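You operate a simulated robot arm through the tools that you are given. There is no shell and no other tool. Be economical: measure what you need, move in short steps, check, and stop when the job is done.

Carry out the task below with a simulated two-armed robot. There is one attempt and no reset: what you move stays moved.

JOB
Weigh the yellow-banded hand roll, set the length selector by its grade and put the roll back.
Fine: press its core key; UNDER wants MORE, OVER wants LESS; leave the other rolls.

Only the result counts: the job must be done as asked and must still hold three seconds after the hand-in. Knocking over, shifting, dropping, spilling or breaking anything else fails it.

ROBOT AND FRAMES
Two 7-joint arms with three-finger grippers on one trunk, on a base that drives. Base frame: it is fixed to the floor where the robot stands at the start and does not move with it; the origin is under the middle of the robot, x ahead of it, y to its left, z up. Readings come in m, degrees, newtons and seconds.
The left shoulder is at the start at [0.03, 0.124, 0.931], the right one opposite. With the tool pointing down near the work surface each hand reaches from about 0.1 to 0.78 m from the robot's upright axis, wherever it stands, measured 20 degrees to its own side. Places, roughly: cradle on the scale plate [0.8, -0.3, 0.6]. Payload 2.2 kg a hand.
The TCP of each hand is the grasp point between the finger pads, 0.028 m short of the fingertips. In the tool frame z runs along the fingers and y along their closing line. The gripper opens to 0.102 m. The gripper's body begins 0.071 m behind the TCP.
Orientation is told as [roll, pitch, yaw] about the base's x, y, z axes, in that order, counted from this pose: with the fingers straight down and closing along the base's y, the tool's x points along the base's -x, its y along +y and its z along -z.

CONTROLS
- The arms move only by the tool drive_tool. It takes "left_plan", "right_plan" or both (then of equal length, played together; a hand with none holds still); each is text: rows parted by semicolons, each of 7 numbers parted by spaces: the shift along the base's x, y, z in cm, then the turn, a rotation vector about the base's x, y, z in degrees, then the closure, from 0 (fully open) to 1 (shut). In form: dx dy dz rx ry rz jaw; .... A call has 1 to 12 rows; each row is the pose to reach, as a shift and turn from the pose commanded when the call began. Rows are played at 5 a second. More than 0.05 m and 8.6 degrees between two rows, or a gripper value outside its range, and nothing of the call is played. Where a pose cannot be reached the arm comes as near as it can. A force on the tool above 40 N (or 10 N above the force at the start of the call, whichever is more), or a blocked arm, ends the call early, and 0.2 s more pass. The fingers move at their own pace and stop on an object; they squeeze with about 27 N. The grip force told is the motor's: it shows also when the fingers shut on nothing. Time passes only in rows, and 0.2 s behind the last, so rows that repeat a pose let the fingers close. It gives the time, the measured TCP pose, the force on the tool (base axes), the opening and the grip force at its end, in the units of the frame above (readings bear some noise), with the torque about the TCP (base axes, N m) and any sound that the robot's microphone picked up.
- Cameras (640 x 400 px; columns grow to the right, rows downward): "scene" is now at [0.0506, -0.0179, 1.6502]; the picture's right is [-0.21, -0.98, 0.00], its down [-0.71, 0.16, -0.69] and it looks along [0.67, -0.15, -0.73] (base axes); focal length 277 px, centre (320, 200). "left" rides on the left gripper at [0.072, 0.038, -0.086] in its tool frame; the picture's right is [-0.46, 0.89, 0.00], its down [-0.60, -0.32, -0.73] and it looks along [-0.65, -0.34, 0.68] (tool axes); focal length 256 px, centre (320, 200). "right" rides on the right gripper at [0.069, 0.044, -0.086] in its tool frame; the picture's right is [-0.53, 0.85, 0.00], its down [-0.58, -0.36, -0.73] and it looks along [-0.62, -0.39, 0.68] (tool axes); focal length 256 px, centre (320, 200). There is no depth. A picture from a camera that has moved, and an enlarged one, comes with that camera's place and axes in the base frame and with its lens.
- snapshot(camera): a new picture of that camera. No time passes.
- move_column(by): slides the trunk up (or, below 0, down) by that many m; the arms and the scene camera ride with it, the base frame stays. It gives what a move gives, with no picture.
- steer(legs): drives the robot by 1 to 6 legs, each [ahead, left, turn to the left] in m, m and degrees, along the robot's own axes; the way and the turn of a leg run together, so that a leg with both is an arc; at most 1.5 m and 180 degrees a leg. The arms and the cameras ride along, it lands a little off, and it stops where it bumps. It gives what a move gives.
- aim_head(pan, tilt): turns the head with the scene camera to pan (to the left, within 143 degrees either way) and tilt (down, from -29 to 69), counted from straight ahead of the robot. It gives what a move gives.
- inspect(camera, box): a new picture of the part [left, top, right, bottom] of that camera's present view, enlarged. No time passes.
- finish_job(): hands the job in; it is judged then, once.

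Work in short steps. Places have to be worked out from the pictures, the camera data and where the tool is seen: move nearer, look again, correct. Check each grasp and each placing, and mend what went wrong. You have 120 turns and 108 pictures in all, those below and enlarged ones among them. Open the grippers and draw the arms clear of the work before you hand the job in, unless the task says otherwise.

The tools are called by a JSON object that holds its "op" and its "data". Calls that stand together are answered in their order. drive_tool: Moves the arms, as the interface text tells. Its arguments: {"type":"object","properties":{"left_plan":{"type":"string"},"right_plan":{"type":"string"}},"required":[]} The other tools are called the same way: move_column (by) slides the trunk up or down; steer (legs) drives the base; aim_head (pan, tilt) turns the head that bears the scene camera; snapshot (camera) takes a picture; inspect (camera, box) takes an enlarged picture of a part of a camera's view; finish_job () hands the job in.

At the start:

```text
time: 0.0
left_position: [0.6243, 0.1215, 1.2675]
left_orientation: [-0.1, 0.0, 0.0]
left_force: [-0.9, -0.7, -0.6]
left_ft_torque: [0.01, -0.01, 0.0]
left_gripper_width: 0.102
left_gripper_force: 0.1
right_position: [0.4273, -0.2465, 1.286]
right_orientation: [0.1, 0.1, -0.1]
right_force: [0.8, 0.1, 0.3]
right_ft_torque: [0.04, -0.03, 0.01]
right_gripper_width: 0.1017
right_gripper_force: 0.1
trunk travel left (down, up): [-0.173, 0.367]
robot x, y, heading: [0.0016, 0.0, 0.1]
head pan, tilt: [-12.3, 46.6]
```

scene: 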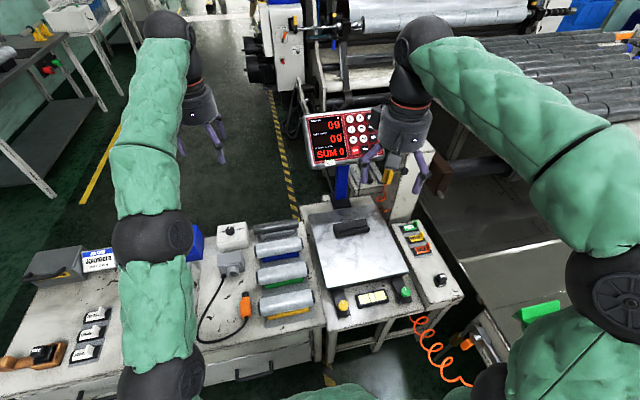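
right: 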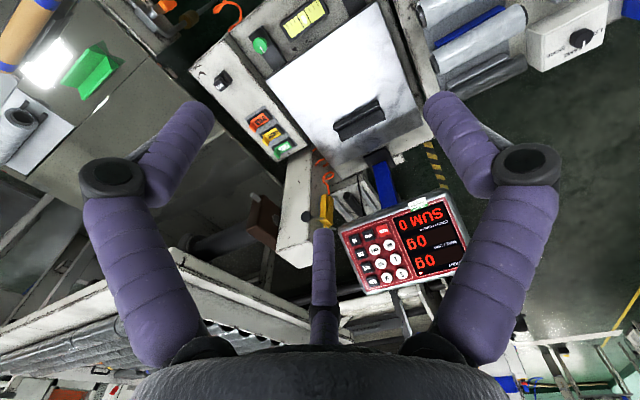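
left: 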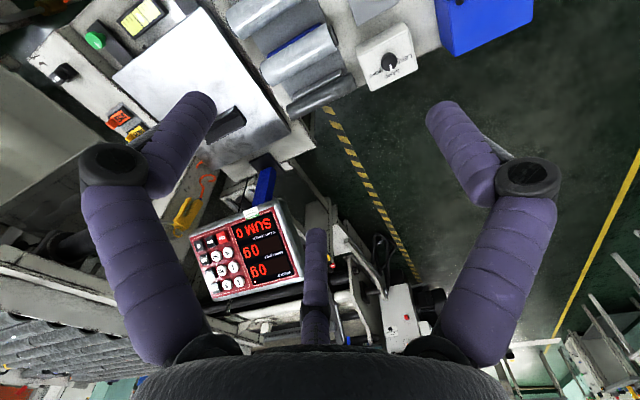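

The scene shows three rolls, a scale and various keys. I enlarge the main parts to read the labels.

{"op": "inspect", "data": {"camera": "scene", "box": [200, 190, 480, 365]}}

{"op": "inspect", "data": {"camera": "scene", "box": [0, 220, 240, 370]}}

{"op": "inspect", "data": {"camera": "scene", "box": [300, 100, 460, 200]}}

```text
2.29 times, centred on (340, 278) of scene
camera zoom: at [0.0506, -0.0179, 1.6502], right [-0.21, -0.98, 0.0], down [-0.71, 0.16, -0.69], along [0.67, -0.15, -0.73], focal length 634 px, centre (274, 23)
```

zoom: 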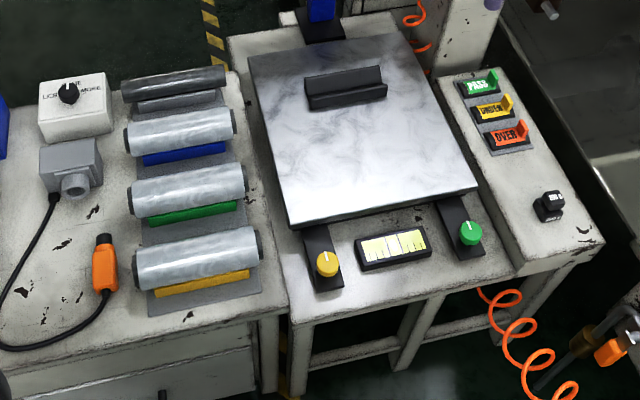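

```text
2.67 times, centred on (120, 295) of scene
camera zoom: at [0.0506, -0.0179, 1.6502], right [-0.21, -0.98, 0.0], down [-0.71, 0.16, -0.69], along [0.67, -0.15, -0.73], focal length 740 px, centre (853, -53)
```

zoom: 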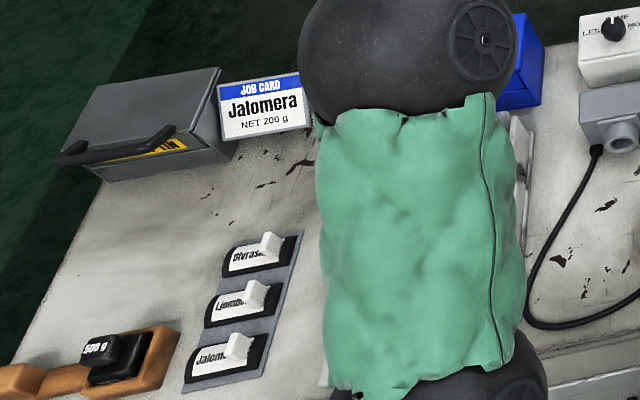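

```text
4.00 times, centred on (380, 150) of scene
camera zoom: at [0.0506, -0.0179, 1.6502], right [-0.21, -0.98, 0.0], down [-0.71, 0.16, -0.69], along [0.67, -0.15, -0.73], focal length 1110 px, centre (80, 400)
```

zoom: 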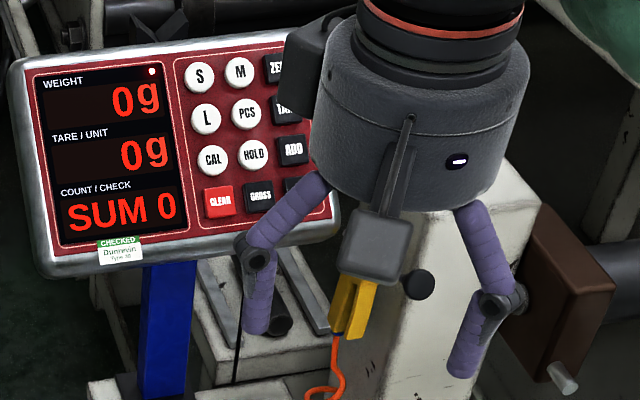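

I need finer reading of the rolls, the selector and the scale front, so I zoom in further.

{"op": "inspect", "data": {"camera": "scene", "box": [210, 215, 330, 290]}}

{"op": "inspect", "data": {"camera": "scene", "box": [250, 265, 330, 325]}}

{"op": "inspect", "data": {"camera": "scene", "box": [320, 270, 430, 330]}}

{"op": "inspect", "data": {"camera": "scene", "box": [385, 210, 465, 300]}}

```text
5.33 times, centred on (270, 252) of scene
camera zoom: at [0.0506, -0.0179, 1.6502], right [-0.21, -0.98, 0.0], down [-0.71, 0.16, -0.69], along [0.67, -0.15, -0.73], focal length 1480 px, centre (587, -80)
```

zoom: 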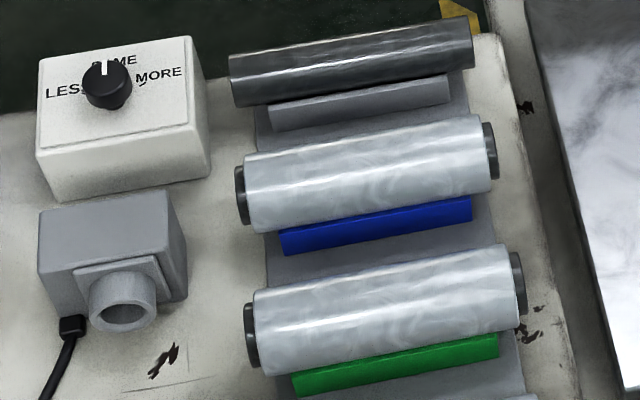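

```text
6.67 times, centred on (290, 295) of scene
camera zoom: at [0.0506, -0.0179, 1.6502], right [-0.21, -0.98, 0.0], down [-0.71, 0.16, -0.69], along [0.67, -0.15, -0.73], focal length 1850 px, centre (520, -433)
```

zoom: 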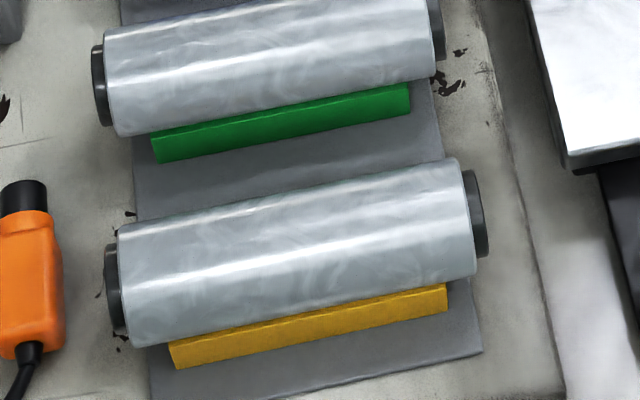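

```text
5.82 times, centred on (375, 300) of scene
camera zoom: at [0.0506, -0.0179, 1.6502], right [-0.21, -0.98, 0.0], down [-0.71, 0.16, -0.69], along [0.67, -0.15, -0.73], focal length 1614 px, centre (0, -382)
```

zoom: 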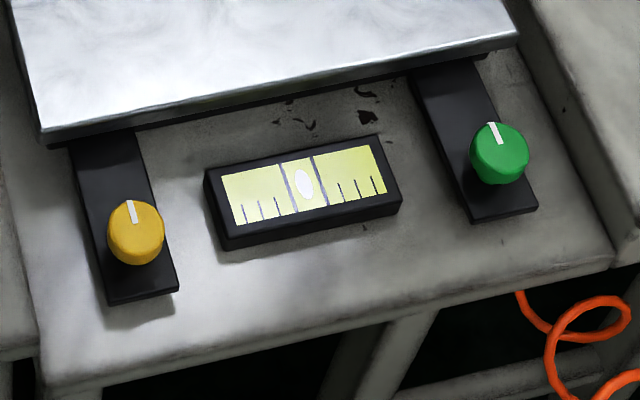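

```text
4.44 times, centred on (425, 255) of scene
camera zoom: at [0.0506, -0.0179, 1.6502], right [-0.21, -0.98, 0.0], down [-0.71, 0.16, -0.69], along [0.67, -0.15, -0.73], focal length 1233 px, centre (-147, -44)
```

zoom: 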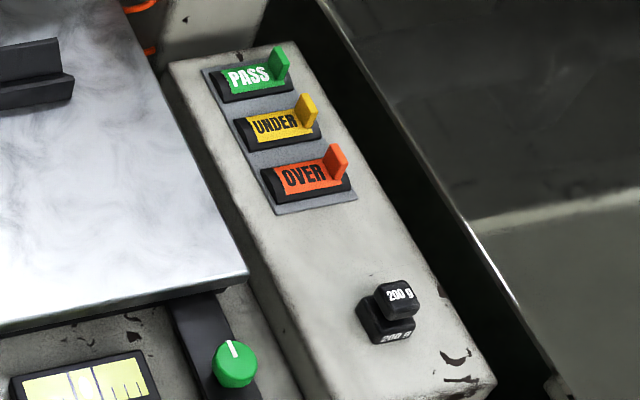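

The bubble level is centred, the scale reads 0, and the selector points to HOME (straight up). The left elbow covers part of the left table, so I swing the left arm outward to see it.

{"op": "drive_tool", "data": {"left_plan": "-3 4 0 0 0 0 0; -6 8 0 0 0 0 0; -9 12 0 0 0 0 0; -12 16 0 0 0 0 0; -15 20 0 0 0 0 0; -18 24 0 0 0 0 0; -21 28 0 0 0 0 0; -24 32 0 0 0 0 0"}}

{"op": "aim_head", "data": {"pan": 20, "tilt": 52}}

{"op": "snapshot", "data": {"camera": "scene"}}

```text
time: 1.8
left_position: [0.3829, 0.441, 1.2687]
left_orientation: [0.1, 0.0, 0.0]
left_force: [-0.4, -0.3, 0.1]
left_ft_torque: [-0.02, -0.01, -0.03]
left_gripper_width: 0.102
left_gripper_force: 0.0
right_position: [0.4262, -0.247, 1.2881]
right_orientation: [0.0, -0.1, 0.0]
right_force: [0.2, -0.2, 0.1]
right_ft_torque: [-0.03, 0.04, -0.01]
right_gripper_width: 0.1021
right_gripper_force: 0.1
trunk travel left (down, up): [-0.173, 0.367]
robot x, y, heading: [-0.0009, -0.0025, -0.0]
head pan, tilt: [-12.3, 46.6]
```

```text
time: 2.8
left_position: [0.3848, 0.4392, 1.2676]
left_orientation: [-0.1, 0.0, 0.0]
left_force: [0.2, -0.7, -0.3]
left_ft_torque: [-0.01, -0.02, -0.01]
left_gripper_width: 0.102
left_gripper_force: 0.1
right_position: [0.4278, -0.2465, 1.2857]
right_orientation: [0.1, 0.0, -0.1]
right_force: [0.4, -0.1, -0.2]
right_ft_torque: [0.0, -0.01, 0.01]
right_gripper_width: 0.102
right_gripper_force: 0.1
trunk travel left (down, up): [-0.173, 0.367]
robot x, y, heading: [0.002, -0.0009, -0.2]
head pan, tilt: [20.0, 52.0]
```

```text
97 pictures are left
camera scene: at [0.043, 0.0248, 1.643], right [0.34, -0.94, 0.0], down [-0.74, -0.27, -0.62], along [0.58, 0.21, -0.79], focal length 277 px, centre (320, 200)
```

scene: 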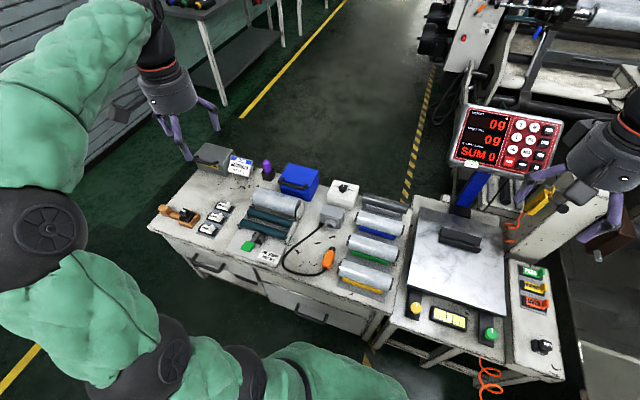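

The whole bench is now visible. I zoom in on the left part to read keys, cards and other items.

{"op": "inspect", "data": {"camera": "scene", "box": [145, 135, 265, 255]}}

{"op": "inspect", "data": {"camera": "scene", "box": [230, 160, 330, 270]}}

{"op": "inspect", "data": {"camera": "scene", "box": [310, 170, 410, 240]}}

```text
3.33 times, centred on (205, 195) of scene
camera zoom: at [0.043, 0.0248, 1.643], right [0.34, -0.94, 0.0], down [-0.74, -0.27, -0.62], along [0.58, 0.21, -0.79], focal length 925 px, centre (703, 217)
```

zoom: 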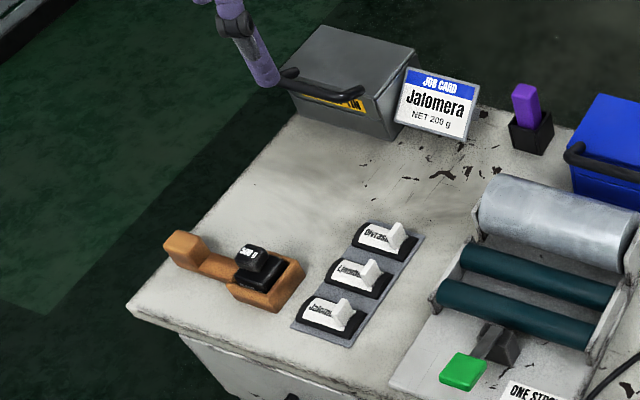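

```text
3.64 times, centred on (280, 215) of scene
camera zoom: at [0.043, 0.0248, 1.643], right [0.34, -0.94, 0.0], down [-0.74, -0.27, -0.62], along [0.58, 0.21, -0.79], focal length 1009 px, centre (466, 146)
```

zoom: 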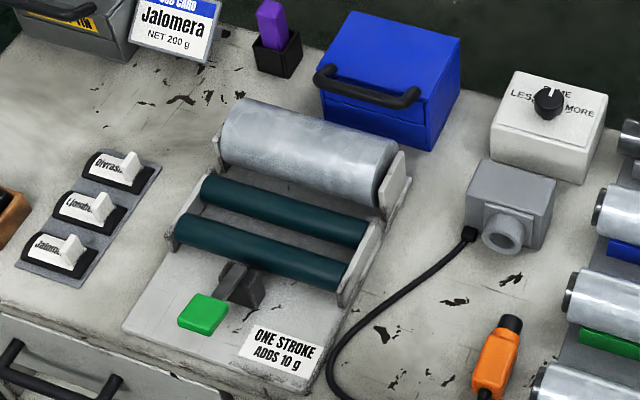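

```text
5.71 times, centred on (360, 205) of scene
camera zoom: at [0.043, 0.0248, 1.643], right [0.34, -0.94, 0.0], down [-0.74, -0.27, -0.62], along [0.58, 0.21, -0.79], focal length 1585 px, centre (91, 171)
```

zoom: 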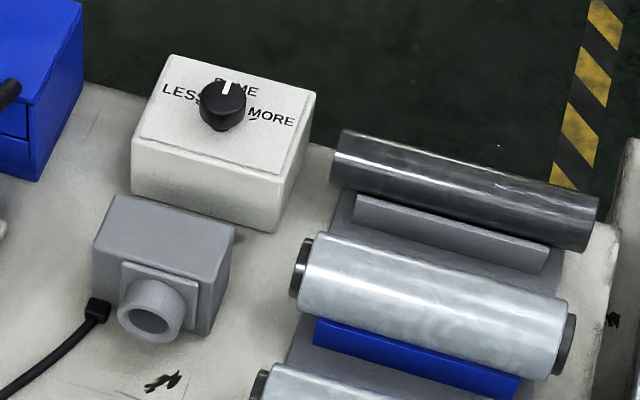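

I judge the yellow roll at about (0.505, -0.02, 0.6) with its axis along y, ~0.21 m long; the cradle at (0.8,-0.3) is beyond reach from here so I may need to drive. I look down to see the clearance between base and bench.

{"op": "aim_head", "data": {"pan": -10, "tilt": 69}}

{"op": "snapshot", "data": {"camera": "scene"}}

```text
time: 3.7
left_position: [0.3851, 0.4396, 1.2682]
left_orientation: [0.0, 0.0, 0.0]
left_force: [-0.6, 0.7, 0.5]
left_ft_torque: [-0.02, 0.04, -0.02]
left_gripper_width: 0.1022
left_gripper_force: 0.0
right_position: [0.4275, -0.2476, 1.2868]
right_orientation: [0.1, 0.0, 0.0]
right_force: [-0.5, -0.2, -0.2]
right_ft_torque: [-0.01, -0.02, 0.01]
right_gripper_width: 0.1021
right_gripper_force: 0.1
trunk travel left (down, up): [-0.173, 0.367]
robot x, y, heading: [0.0005, 0.0023, -0.0]
head pan, tilt: [-10.0, 68.8]
```

```text
93 pictures are left
camera scene: at [0.0274, -0.0104, 1.6237], right [-0.17, -0.98, 0.0], down [-0.92, 0.16, -0.36], along [0.36, -0.06, -0.93], focal length 277 px, centre (320, 200)
```

scene: 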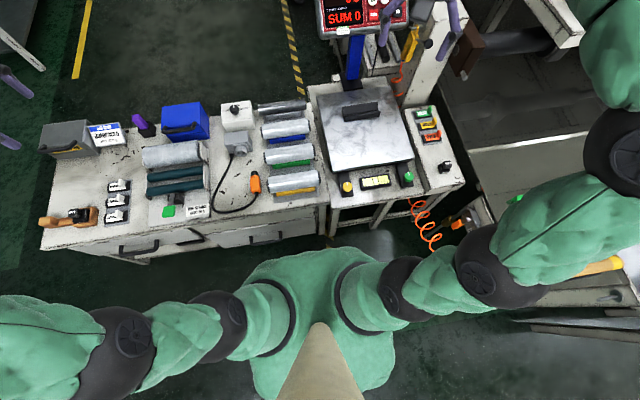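

There is at least 0.1 m between the base and the bench. I drive 0.1 ahead and 0.15 right so the right arm reaches both the roll and the cradle.

{"op": "steer", "data": {"legs": [[0.0, -0.15, 0], [0.09, 0, 0]]}}

{"op": "aim_head", "data": {"pan": 0, "tilt": 50}}

{"op": "snapshot", "data": {"camera": "scene"}}

```text
time: 5.8
left_position: [0.4762, 0.2917, 1.2684]
left_orientation: [-0.1, 0.1, 0.1]
left_force: [-0.5, -0.3, -1.1]
left_ft_torque: [0.0, 0.07, 0.02]
left_gripper_width: 0.102
left_gripper_force: 0.0
right_position: [0.5192, -0.3971, 1.2867]
right_orientation: [0.0, 0.1, 0.0]
right_force: [0.4, 0.2, -0.4]
right_ft_torque: [0.0, 0.02, -0.05]
right_gripper_width: 0.1018
right_gripper_force: 0.1
trunk travel left (down, up): [-0.173, 0.367]
robot x, y, heading: [0.0885, -0.1502, -0.1]
head pan, tilt: [-10.0, 68.8]
```

```text
time: 6.6
left_position: [0.4738, 0.2912, 1.2675]
left_orientation: [-0.1, 0.0, 0.0]
left_force: [0.1, -0.4, 0.1]
left_ft_torque: [-0.02, -0.01, -0.01]
left_gripper_width: 0.1023
left_gripper_force: 0.1
right_position: [0.5168, -0.3972, 1.2864]
right_orientation: [0.0, 0.0, 0.0]
right_force: [-0.6, -0.8, 0.9]
right_ft_torque: [0.0, 0.03, 0.0]
right_gripper_width: 0.1023
right_gripper_force: 0.0
trunk travel left (down, up): [-0.173, 0.367]
robot x, y, heading: [0.0882, -0.1516, 0.1]
head pan, tilt: [0.0, 50.0]
```

```text
92 pictures are left
camera scene: at [0.1381, -0.1503, 1.6456], right [0.0, -1.0, 0.0], down [-0.77, 0.0, -0.64], along [0.64, 0.0, -0.77], focal length 277 px, centre (320, 200)
```

scene: 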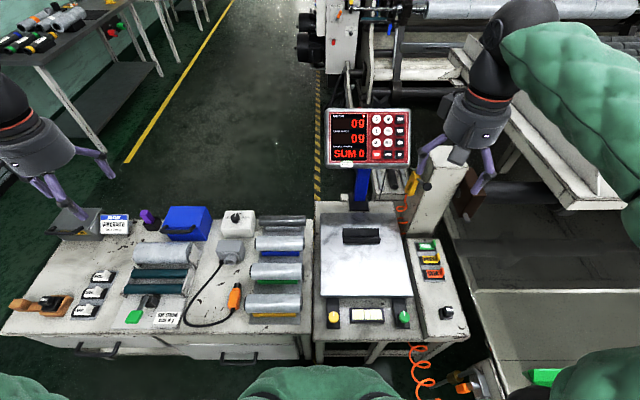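

Clean straight view now. I enlarge the rolls and the scale plate for accurate pixel positions.

{"op": "inspect", "data": {"camera": "scene", "box": [220, 255, 348, 335]}}

{"op": "inspect", "data": {"camera": "scene", "box": [310, 205, 422, 275]}}

```text
5.00 times, centred on (284, 295) of scene
camera zoom: at [0.1381, -0.1503, 1.6456], right [0.0, -1.0, 0.0], down [-0.77, 0.0, -0.64], along [0.64, 0.0, -0.77], focal length 1387 px, centre (500, -275)
```

zoom: 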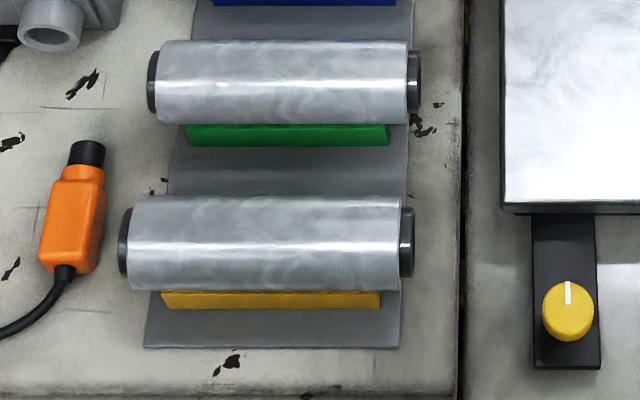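

```text
5.71 times, centred on (366, 240) of scene
camera zoom: at [0.1381, -0.1503, 1.6456], right [0.0, -1.0, 0.0], down [-0.77, 0.0, -0.64], along [0.64, 0.0, -0.77], focal length 1585 px, centre (57, -29)
```

zoom: 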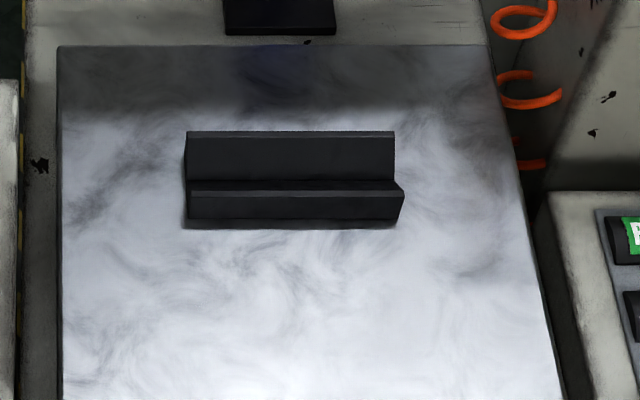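

The roll is at about (0.503, 0.024, 0.6), diameter ~0.07; the cradle about (0.79,-0.33). I bring the right hand above the roll while turning it by 90° so the fingers close along x.

{"op": "drive_tool", "data": {"right_plan": "0 3.5 -3 0 0 7.5 0; 0 7 -6 0 0 15 0; 0 10.5 -9 0 0 22.5 0; 0 14 -12 0 0 30 0; 0 17.5 -15 0 0 37.5 0; 0 21 -18 0 0 45 0; -1 24.5 -21 0 0 52.5 0; -1 28 -24 0 0 60 0; -1 31.5 -27 0 0 67.5 0; -1.4 35 -30 0 0 75 0; -1.4 38.5 -33 0 0 82.5 0; -1.4 42 -36 0 0 90 0"}}

{"op": "snapshot", "data": {"camera": "right"}}

{"op": "snapshot", "data": {"camera": "scene"}}

```text
time: 9.2
left_position: [0.4752, 0.292, 1.2684]
left_orientation: [0.0, 0.1, 0.0]
left_force: [0.4, 0.0, -0.3]
left_ft_torque: [-0.03, -0.02, 0.01]
left_gripper_width: 0.1017
left_gripper_force: 0.0
right_position: [0.5029, 0.0262, 0.9244]
right_orientation: [0.1, 0.1, 90.2]
right_force: [-0.5, -0.1, 0.6]
right_ft_torque: [-0.01, 0.0, -0.01]
right_gripper_width: 0.1016
right_gripper_force: 0.0
trunk travel left (down, up): [-0.173, 0.367]
robot x, y, heading: [0.0862, -0.1499, 0.1]
head pan, tilt: [0.0, 50.0]
```

```text
89 pictures are left
camera right: at [0.4587, -0.0433, 1.0115], right [-0.85, 0.53, 0.0], down [0.36, 0.58, 0.73], along [0.39, 0.62, -0.68], focal length 256 px, centre (320, 200)
```

right: 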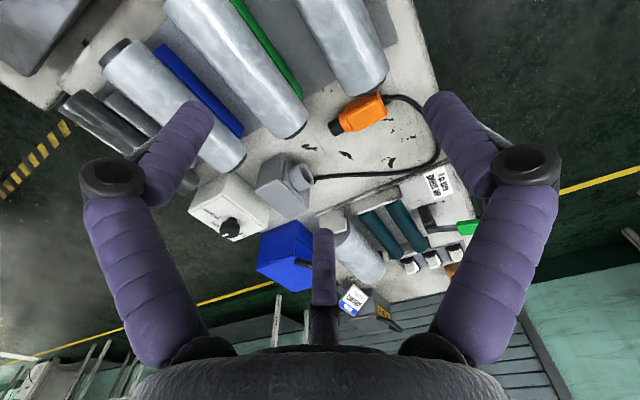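

```text
88 pictures are left
camera scene: at [0.1388, -0.1488, 1.6456], right [0.0, -1.0, 0.0], down [-0.77, 0.0, -0.64], along [0.64, 0.0, -0.77], focal length 277 px, centre (320, 200)
```

scene: 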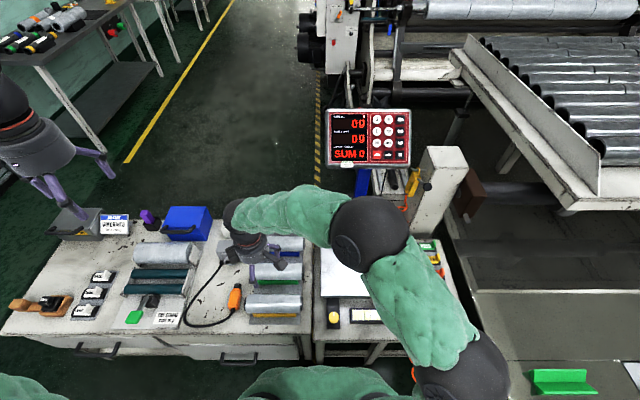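

The hand is above the roll at z=0.924. I descend 20 cm and look again.

{"op": "drive_tool", "data": {"right_plan": "0 0 -5 0 0 0 0; 0 0 -10 0 0 0 0; 0 0 -15 0 0 0 0; 0 0 -20 0 0 0 0"}}

{"op": "snapshot", "data": {"camera": "right"}}

{"op": "inspect", "data": {"camera": "scene", "box": [210, 240, 338, 330]}}

```text
time: 10.2
left_position: [0.4747, 0.2909, 1.2682]
left_orientation: [0.0, 0.1, 0.1]
left_force: [-0.5, 0.3, -0.8]
left_ft_torque: [-0.01, 0.02, -0.01]
left_gripper_width: 0.1021
left_gripper_force: 0.0
right_position: [0.5032, 0.0231, 0.7253]
right_orientation: [0.0, -0.1, 89.9]
right_force: [-0.2, 1.0, 0.7]
right_ft_torque: [-0.01, 0.04, -0.01]
right_gripper_width: 0.102
right_gripper_force: 0.0
trunk travel left (down, up): [-0.173, 0.367]
robot x, y, heading: [0.0899, -0.1509, -0.2]
head pan, tilt: [0.0, 50.0]
```

```text
87 pictures are left
camera right: at [0.4582, -0.0455, 0.8112], right [-0.84, 0.53, 0.0], down [0.36, 0.58, 0.73], along [0.39, 0.62, -0.68], focal length 256 px, centre (320, 200)
```

right: 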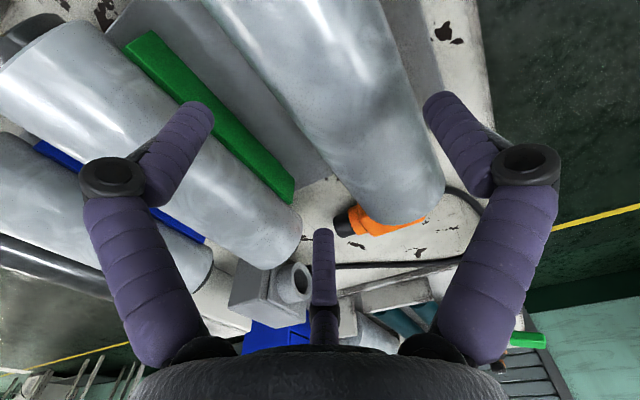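

```text
4.44 times, centred on (274, 285) of scene
camera zoom: at [0.1387, -0.1499, 1.6456], right [0.0, -1.0, 0.0], down [-0.77, 0.0, -0.64], along [0.64, 0.0, -0.77], focal length 1233 px, centre (524, -178)
```

zoom: 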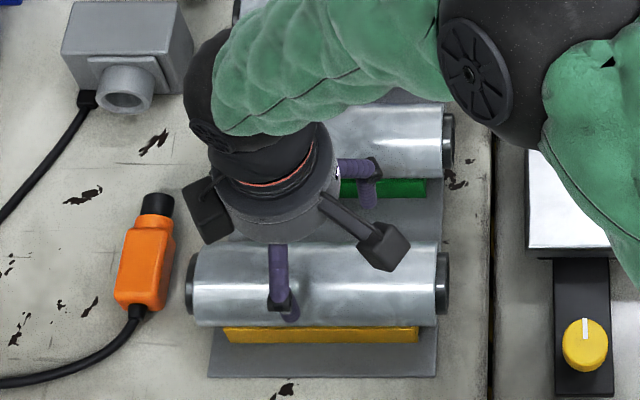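

Comparing the scene and hand views suggests the roll axis is nearer x≈0.487, z≈0.64. I shift the hand −1.6 cm in x and check centring.

{"op": "drive_tool", "data": {"right_plan": "-1.6 0 0 0 0 0 0; -1.6 0 -2 0 0 0 0"}}

{"op": "snapshot", "data": {"camera": "right"}}

{"op": "inspect", "data": {"camera": "scene", "box": [240, 260, 320, 320]}}

```text
time: 10.8
left_position: [0.475, 0.2908, 1.2671]
left_orientation: [0.0, 0.1, 0.0]
left_force: [-0.6, 0.0, -0.2]
left_ft_torque: [-0.05, -0.01, -0.02]
left_gripper_width: 0.1018
left_gripper_force: 0.0
right_position: [0.4849, 0.0244, 0.7038]
right_orientation: [0.1, 0.0, 89.9]
right_force: [-0.3, 0.5, -0.5]
right_ft_torque: [0.03, 0.02, 0.0]
right_gripper_width: 0.1018
right_gripper_force: 0.0
trunk travel left (down, up): [-0.173, 0.367]
robot x, y, heading: [0.0889, -0.1491, 0.0]
head pan, tilt: [0.0, 50.0]
```

```text
85 pictures are left
camera right: at [0.4411, -0.0447, 0.791], right [-0.84, 0.54, 0.0], down [0.37, 0.58, 0.73], along [0.39, 0.62, -0.68], focal length 256 px, centre (320, 200)
```

right: 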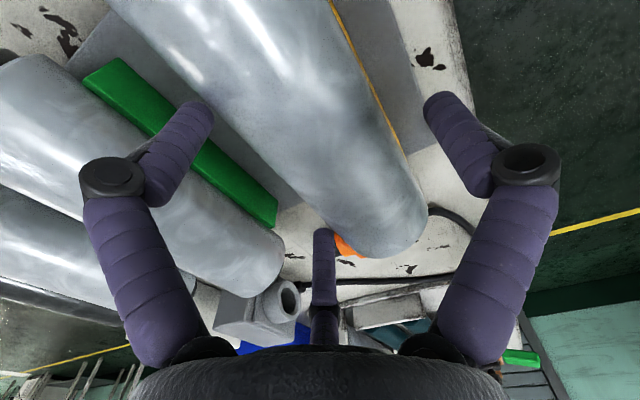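

```text
6.67 times, centred on (280, 290) of scene
camera zoom: at [0.1388, -0.1499, 1.6456], right [0.0, -1.0, 0.0], down [-0.77, 0.0, -0.64], along [0.64, 0.0, -0.77], focal length 1850 px, centre (587, -400)
```

zoom: 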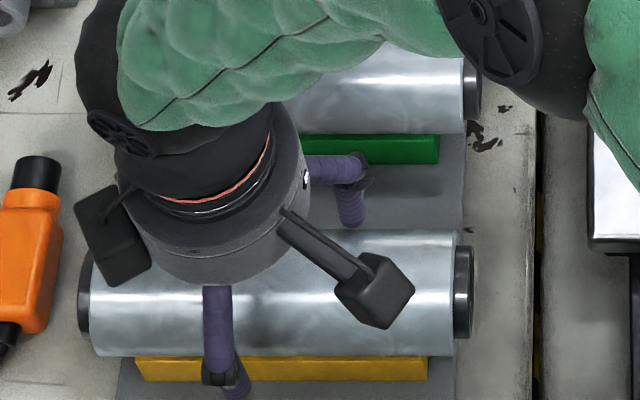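

The view predicts the roll axis aligned with the TCP plane. I descend in steps towards z≈0.645 watching force.

{"op": "drive_tool", "data": {"right_plan": "0 0 -2 0 0 0 0; 0 0 -4 0 0 0 0; 0 0 -6 0 0 0 0; 0 0 -6 0 0 0 0"}}

{"op": "snapshot", "data": {"camera": "right"}}

{"op": "inspect", "data": {"camera": "scene", "box": [240, 260, 320, 320]}}

```text
time: 11.5
left_position: [0.474, 0.2904, 1.2669]
left_orientation: [0.0, 0.1, -0.1]
left_force: [0.4, 0.4, -1.0]
left_ft_torque: [-0.02, 0.05, 0.01]
left_gripper_width: 0.1019
left_gripper_force: 0.0
right_position: [0.4877, 0.0246, 0.671]
right_orientation: [-0.3, 0.0, 90.0]
right_force: [-6.5, -1.8, 11.4]
right_ft_torque: [-0.07, -0.19, -0.05]
right_gripper_width: 0.1021
right_gripper_force: 0.0
trunk travel left (down, up): [-0.173, 0.367]
robot x, y, heading: [0.0915, -0.1458, -0.0]
head pan, tilt: [0.0, 50.0]
stopped in row 3 (right hand): the force on the tool passed its limit at 60 N (the readings are from after the stop); the commanded pose is now the measured one
```

```text
83 pictures are left
camera right: at [0.443, -0.0447, 0.757], right [-0.84, 0.54, 0.0], down [0.36, 0.58, 0.73], along [0.39, 0.62, -0.68], focal length 256 px, centre (320, 200)
```

right: 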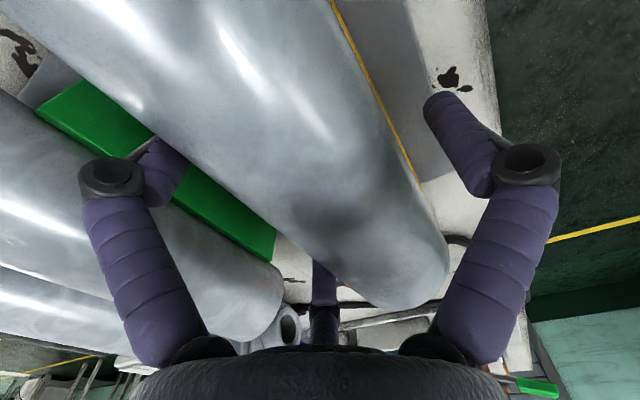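

```text
6.67 times, centred on (280, 290) of scene
camera zoom: at [0.138, -0.1502, 1.6456], right [0.0, -1.0, 0.0], down [-0.77, 0.0, -0.64], along [0.64, 0.0, -0.77], focal length 1850 px, centre (587, -400)
```

zoom: 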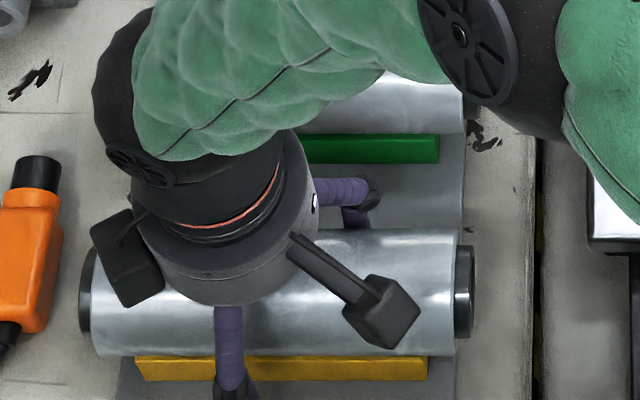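

The stop torque fits a contact near the tool axis about 2.7 cm above the TCP: a post between the fingers met the roll's top (~0.697), so the axis is near z≈0.66 and the TCP is already about level with it. I back off 3 mm and close gently.

{"op": "drive_tool", "data": {"right_plan": "0 0 0.3 0 0 0 0; 0 0 0.3 0 0 0 0.2; 0 0 0.3 0 0 0 0.3; 0 0 0.3 0 0 0 0.3"}}

{"op": "snapshot", "data": {"camera": "right"}}

{"op": "inspect", "data": {"camera": "scene", "box": [240, 260, 320, 320]}}

```text
time: 12.5
left_position: [0.4735, 0.2899, 1.2672]
left_orientation: [0.0, 0.0, -0.1]
left_force: [0.6, -0.5, 0.1]
left_ft_torque: [-0.02, 0.01, 0.01]
left_gripper_width: 0.1018
left_gripper_force: 0.2
right_position: [0.4904, 0.0248, 0.6746]
right_orientation: [-0.3, -0.2, 89.8]
right_force: [15.8, -7.9, 22.9]
right_ft_torque: [-1.23, -0.71, 0.14]
right_gripper_width: 0.0886
right_gripper_force: 12.8
trunk travel left (down, up): [-0.173, 0.367]
robot x, y, heading: [0.0898, -0.1492, -0.1]
head pan, tilt: [0.0, 50.0]
```

```text
81 pictures are left
camera right: at [0.4454, -0.0445, 0.7615], right [-0.84, 0.54, 0.0], down [0.36, 0.57, 0.74], along [0.4, 0.62, -0.68], focal length 256 px, centre (320, 200)
```

right: 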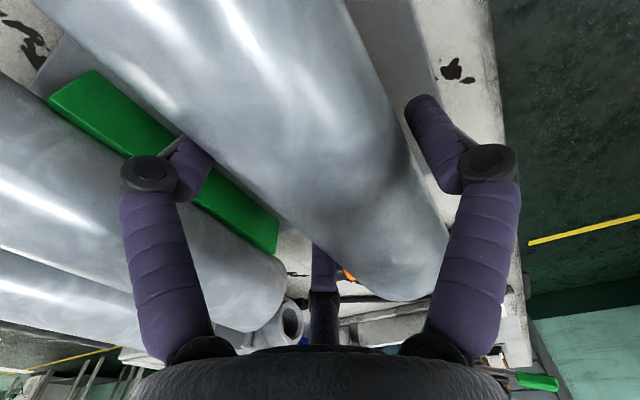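

```text
6.67 times, centred on (280, 290) of scene
camera zoom: at [0.1384, -0.1514, 1.6458], right [0.0, -1.0, 0.0], down [-0.77, 0.0, -0.64], along [0.64, 0.0, -0.77], focal length 1850 px, centre (587, -400)
```

zoom: 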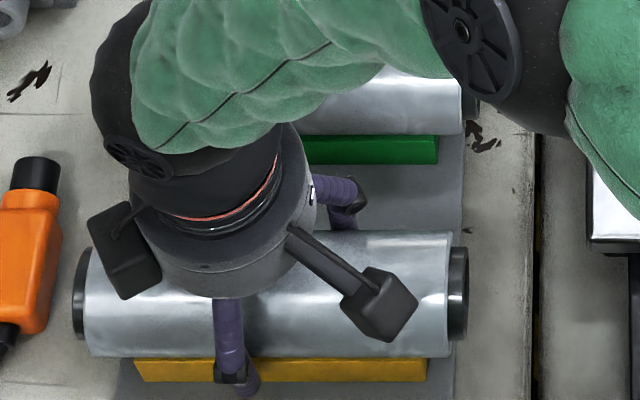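

The fingers stopped at 0.089 with an off-centre torque, so my height estimate is off. I open, raise the right hand 8 cm, and bring the left hand camera to look at the roll from another side.

{"op": "drive_tool", "data": {"right_plan": "0 0 0 0 0 0 0; 0 0 0 0 0 0 0; 0 0 2 0 0 0 0; 0 0 4 0 0 0 0; 0 0 8 0 0 0 0; 0 0 8 0 0 0 0; 0 0 8 0 0 0 0; 0 0 8 0 0 0 0; 0 0 8 0 0 0 0; 0 0 8 0 0 0 0; 0 0 8 0 0 0 0", "left_plan": "-1.6 -1.5 -3.8 0 0 0 0; -3.2 -3.1 -7.6 0 0 0 0; -4.8 -4.6 -11.4 0 0 0 0; -6.4 -6.2 -15.2 0 0 0 0; -8 -7.7 -19 0 0 0 0; -9.6 -9.3 -22.8 0 0 0 0; -11.2 -10.8 -26.6 0 0 0 0; -12.8 -12.4 -30.4 0 0 0 0; -14.4 -13.9 -34.2 0 0 0 0; -16 -15.5 -38 0 0 0 0; -17.6 -17 -42 0 0 0 0"}}

{"op": "snapshot", "data": {"camera": "left"}}

{"op": "snapshot", "data": {"camera": "scene"}}

```text
time: 14.9
left_position: [0.2996, 0.1201, 0.8489]
left_orientation: [0.0, 0.1, 0.1]
left_force: [-1.3, -0.1, 0.2]
left_ft_torque: [0.01, 0.0, 0.01]
left_gripper_width: 0.1018
left_gripper_force: 0.0
right_position: [0.4883, 0.0243, 0.7515]
right_orientation: [-0.2, 0.0, 89.9]
right_force: [-1.1, 0.2, 0.7]
right_ft_torque: [0.01, -0.02, 0.01]
right_gripper_width: 0.102
right_gripper_force: 0.2
trunk travel left (down, up): [-0.173, 0.367]
robot x, y, heading: [0.0877, -0.1519, -0.0]
head pan, tilt: [0.0, 50.0]
```

```text
79 pictures are left
camera left: at [0.2282, 0.159, 0.9348], right [0.47, 0.89, 0.0], down [0.6, -0.32, 0.73], along [0.65, -0.34, -0.68], focal length 256 px, centre (320, 200)
```

left: 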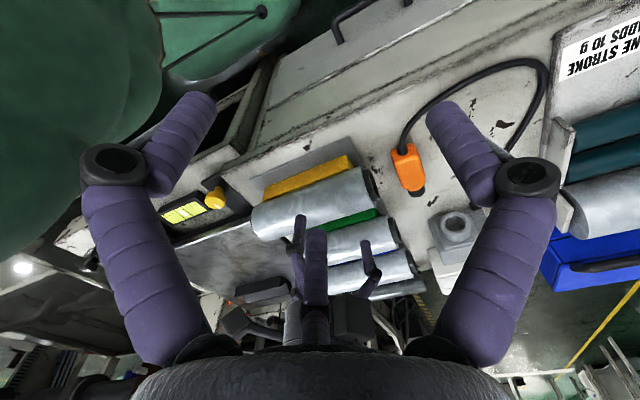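

```text
78 pictures are left
camera scene: at [0.1382, -0.1502, 1.6456], right [0.0, -1.0, 0.0], down [-0.77, 0.0, -0.64], along [0.64, 0.0, -0.77], focal length 277 px, centre (320, 200)
```

scene: 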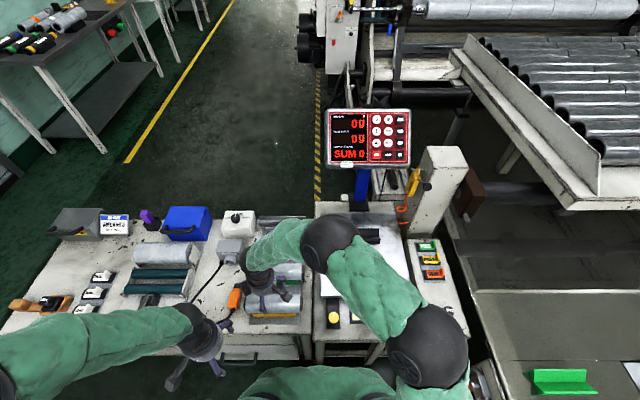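

I enlarge the roll in the left camera's view.

{"op": "inspect", "data": {"camera": "left", "box": [230, 140, 420, 260]}}

{"op": "inspect", "data": {"camera": "scene", "box": [240, 260, 320, 320]}}

```text
3.33 times, centred on (325, 200) of left
camera zoom: at [0.2282, 0.159, 0.9348], right [0.47, 0.89, 0.0], down [0.6, -0.32, 0.73], along [0.65, -0.34, -0.68], focal length 853 px, centre (303, 200)
```

zoom: 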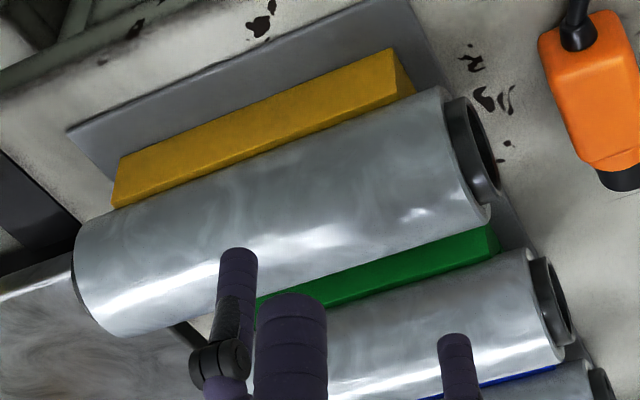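

```text
6.67 times, centred on (280, 290) of scene
camera zoom: at [0.1382, -0.1502, 1.6456], right [0.0, -1.0, 0.0], down [-0.77, 0.0, -0.64], along [0.64, 0.0, -0.77], focal length 1850 px, centre (587, -400)
```

zoom: 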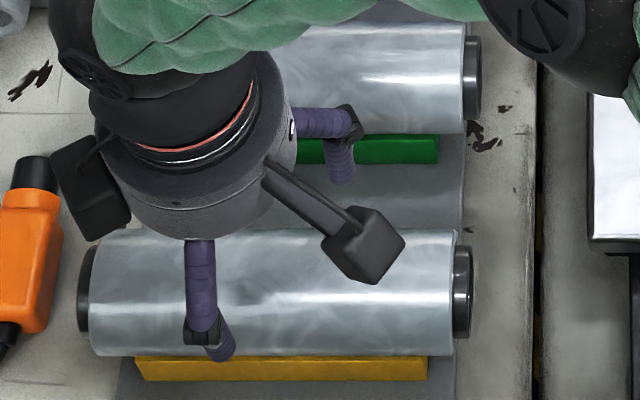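

Triangulating now gives the roll axis at x≈0.476, z≈0.684, centre y≈0.012, radius ≈0.033. The hand was 1.2 cm off in x; I re-centre and descend to z≈0.688.

{"op": "drive_tool", "data": {"right_plan": "-1.2 -1.3 0 0 0 0 0; -1.2 -1.3 -2 0 0 0 0; -1.2 -1.3 -4 0 0 0 0; -1.2 -1.3 -5.2 0 0 0 0; -1.2 -1.3 -6.3 0 0 0 0; -1.2 -1.3 -6.3 0 0 0 0"}}

{"op": "inspect", "data": {"camera": "left", "box": [230, 140, 420, 260]}}

{"op": "snapshot", "data": {"camera": "right"}}

```text
time: 16.0
left_position: [0.3, 0.122, 0.8476]
left_orientation: [-0.1, 0.0, -0.1]
left_force: [0.4, 0.7, 0.2]
left_ft_torque: [-0.01, 0.0, 0.0]
left_gripper_width: 0.1021
left_gripper_force: 0.0
right_position: [0.484, 0.0151, 0.7036]
right_orientation: [-0.9, -0.3, 89.8]
right_force: [3.1, -0.6, 2.9]
right_ft_torque: [-0.05, -0.16, 0.12]
right_gripper_width: 0.1026
right_gripper_force: 0.1
trunk travel left (down, up): [-0.173, 0.367]
robot x, y, heading: [0.086, -0.1492, -0.2]
head pan, tilt: [0.0, 50.0]
stopped in row 5 (right hand): the force on the tool passed its limit at 53 N (the readings are from after the stop); the commanded pose is now the measured one
```

```text
3.33 times, centred on (325, 200) of left
camera zoom: at [0.229, 0.1595, 0.9348], right [0.47, 0.88, 0.0], down [0.61, -0.32, 0.73], along [0.65, -0.34, -0.68], focal length 853 px, centre (303, 200)
```

zoom: 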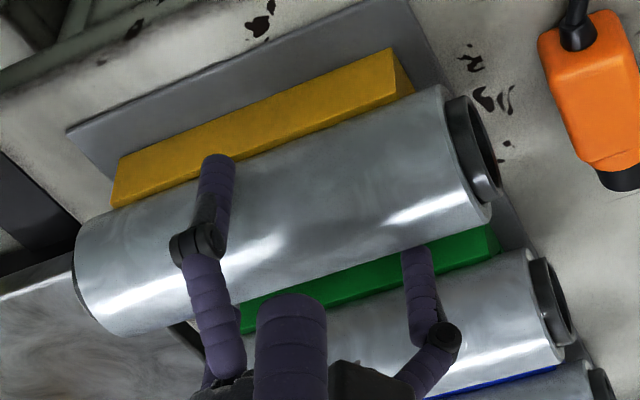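

```text
74 pictures are left
camera right: at [0.4391, -0.0544, 0.788], right [-0.84, 0.54, -0.01], down [0.35, 0.57, 0.74], along [0.4, 0.62, -0.67], focal length 256 px, centre (320, 200)
```

right: 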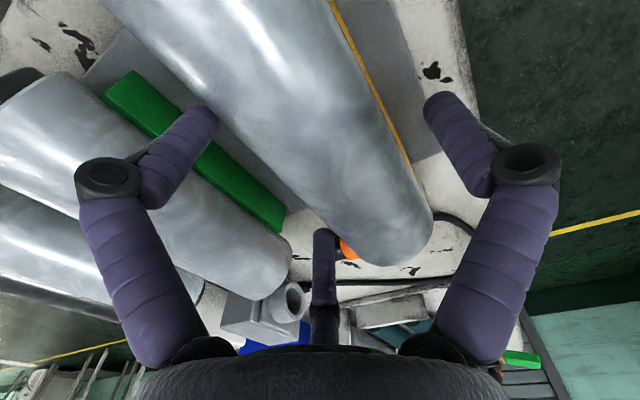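

Rethinking the views: the visible fingertips fall at three points around the tool (one on −x, two on +x side), so the pair at +x hit the roll when I centred at 0.476. The right TCP x is about 0.489 with z≈0.693 (tips above the rail); I lift, shift and descend there.

{"op": "drive_tool", "data": {"right_plan": "0 0 3.5 0.9 0 0 0; 0.5 0 3.5 0.9 0 0 0; 0.5 0 1.5 0.9 0 0 0; 0.5 0 0 0.9 0 0 0; 0.5 0 -1 0.9 0 0 0; 0.5 0 -1 0.9 0 0 0"}}

{"op": "inspect", "data": {"camera": "left", "box": [230, 140, 420, 260]}}

{"op": "snapshot", "data": {"camera": "right"}}

```text
time: 17.4
left_position: [0.3003, 0.1208, 0.8486]
left_orientation: [-0.1, 0.1, -0.1]
left_force: [-0.9, -0.1, 0.2]
left_ft_torque: [0.0, -0.04, -0.01]
left_gripper_width: 0.102
left_gripper_force: 0.0
right_position: [0.4894, 0.0144, 0.6921]
right_orientation: [-0.9, -1.1, 89.8]
right_force: [-0.8, -0.1, 0.6]
right_ft_torque: [-0.03, 0.01, 0.0]
right_gripper_width: 0.1019
right_gripper_force: 0.1
trunk travel left (down, up): [-0.173, 0.367]
robot x, y, heading: [0.0885, -0.1495, -0.4]
head pan, tilt: [0.0, 50.0]
```

```text
3.33 times, centred on (325, 200) of left
camera zoom: at [0.2287, 0.1592, 0.9352], right [0.47, 0.88, 0.0], down [0.6, -0.32, 0.73], along [0.65, -0.34, -0.68], focal length 853 px, centre (303, 200)
```

zoom: 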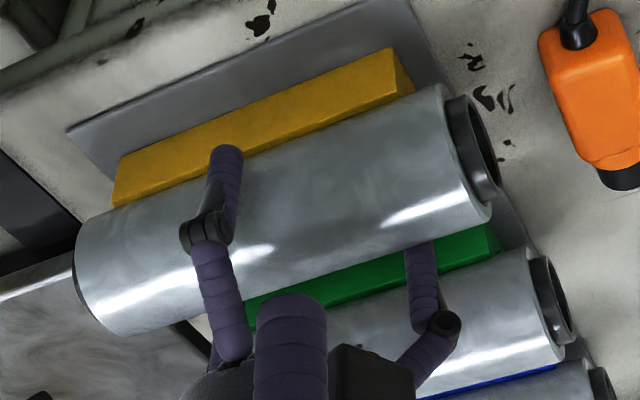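

```text
72 pictures are left
camera right: at [0.4443, -0.0563, 0.7769], right [-0.84, 0.54, 0.0], down [0.35, 0.56, 0.75], along [0.4, 0.63, -0.66], focal length 256 px, centre (320, 200)
```

right: 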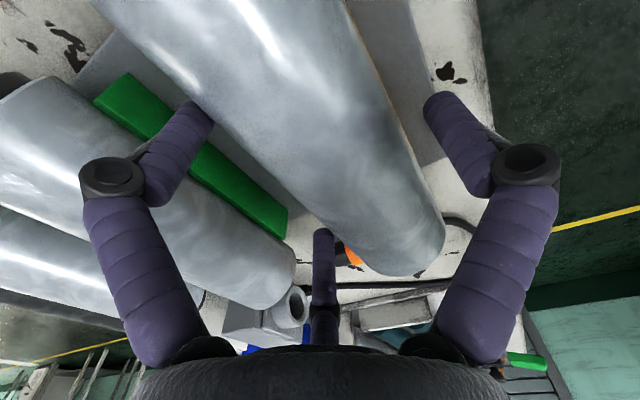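

No contact now with the fingers straddling the roll at z=0.692. I close gradually.

{"op": "drive_tool", "data": {"right_plan": "0 0 0 0 0 0 0.15; 0 0 0 0 0 0 0.3; 0 0 0 0 0 0 0.5; 0 0 0 0 0 0 0.7; 0 0 0 0 0 0 0.7"}}

{"op": "inspect", "data": {"camera": "left", "box": [230, 140, 420, 260]}}

{"op": "snapshot", "data": {"camera": "right"}}

```text
time: 18.6
left_position: [0.2998, 0.1212, 0.8488]
left_orientation: [-0.1, 0.0, -0.1]
left_force: [0.0, -0.4, 0.4]
left_ft_torque: [-0.02, 0.0, 0.02]
left_gripper_width: 0.1019
left_gripper_force: 0.1
right_position: [0.4914, 0.0151, 0.694]
right_orientation: [-1.0, -1.5, 89.8]
right_force: [9.8, -0.5, 10.1]
right_ft_torque: [-0.11, -0.04, 0.39]
right_gripper_width: 0.0825
right_gripper_force: 27.0
trunk travel left (down, up): [-0.173, 0.367]
robot x, y, heading: [0.0902, -0.1498, -0.4]
head pan, tilt: [0.0, 50.0]
```

```text
3.33 times, centred on (325, 200) of left
camera zoom: at [0.2291, 0.159, 0.9353], right [0.47, 0.88, 0.0], down [0.6, -0.32, 0.73], along [0.65, -0.34, -0.68], focal length 853 px, centre (303, 200)
```

zoom: 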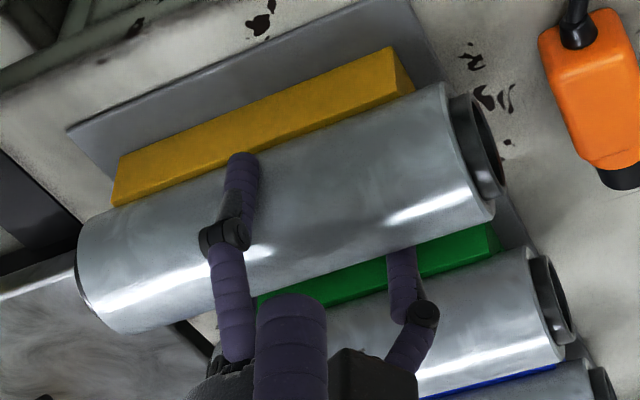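

```text
70 pictures are left
camera right: at [0.4458, -0.0559, 0.7779], right [-0.84, 0.54, 0.0], down [0.35, 0.56, 0.75], along [0.41, 0.63, -0.66], focal length 256 px, centre (320, 200)
```

right: 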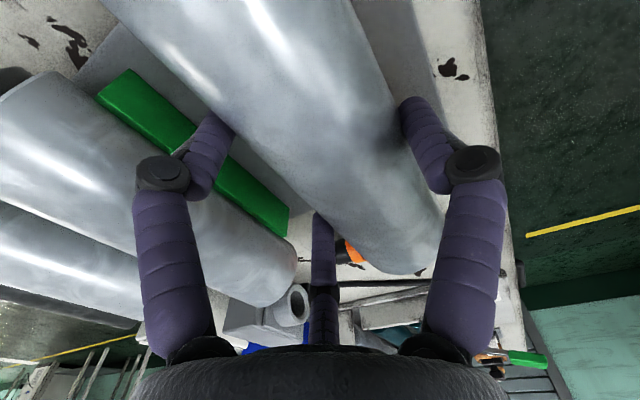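

The grip holds at 27 N with width 0.0825. I lift slowly 3 cm and verify.

{"op": "drive_tool", "data": {"right_plan": "0 0 0 0 0 0 1; 0 0 0.5 0 0 0 1; 0 0 1.5 0 0 0 1; 0 0 3 0 0 0 1; 0 0 3 0 0 0 1"}}

{"op": "inspect", "data": {"camera": "left", "box": [210, 140, 430, 280]}}

{"op": "snapshot", "data": {"camera": "scene"}}

```text
time: 19.8
left_position: [0.3, 0.1207, 0.8486]
left_orientation: [0.0, 0.1, -0.1]
left_force: [0.2, 0.3, 0.3]
left_ft_torque: [0.02, -0.02, 0.01]
left_gripper_width: 0.1019
left_gripper_force: 0.0
right_position: [0.4893, 0.0146, 0.7225]
right_orientation: [-0.7, -1.2, 89.9]
right_force: [0.5, -0.3, -3.5]
right_ft_torque: [0.01, -0.03, 0.03]
right_gripper_width: 0.0821
right_gripper_force: 26.6
trunk travel left (down, up): [-0.173, 0.367]
robot x, y, heading: [0.0894, -0.1528, -0.0]
head pan, tilt: [0.0, 50.0]
```

```text
2.86 times, centred on (320, 210) of left
camera zoom: at [0.2289, 0.1593, 0.9351], right [0.47, 0.88, 0.0], down [0.6, -0.32, 0.73], along [0.65, -0.34, -0.68], focal length 731 px, centre (320, 171)
```

zoom: 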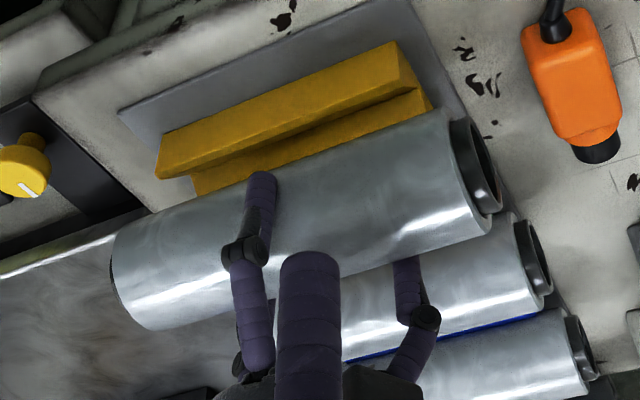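

```text
68 pictures are left
camera scene: at [0.1387, -0.15, 1.6456], right [0.0, -1.0, 0.0], down [-0.77, 0.0, -0.64], along [0.64, 0.0, -0.77], focal length 277 px, centre (320, 200)
```

scene: 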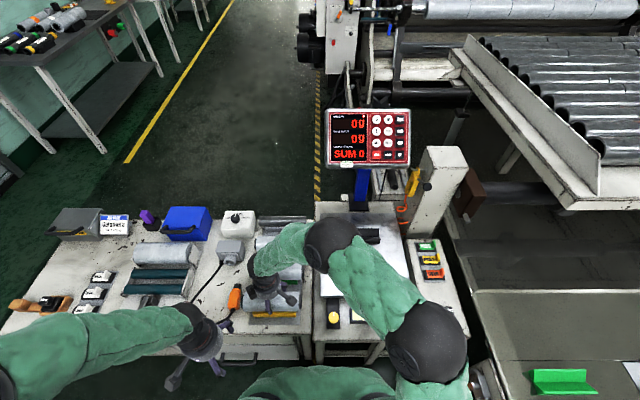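

The roll is in hand (≈0.35 kg). Before moving, I triangulate the scale cradle from the left camera, where it appears near (265,290).

{"op": "inspect", "data": {"camera": "left", "box": [215, 260, 311, 320]}}

```text
6.67 times, centred on (263, 290) of left
camera zoom: at [0.2289, 0.1593, 0.9351], right [0.47, 0.88, 0.0], down [0.6, -0.32, 0.73], along [0.65, -0.34, -0.68], focal length 1707 px, centre (700, -400)
```

zoom: 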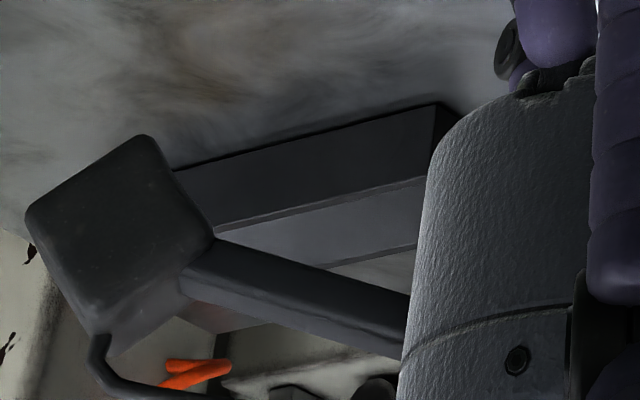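

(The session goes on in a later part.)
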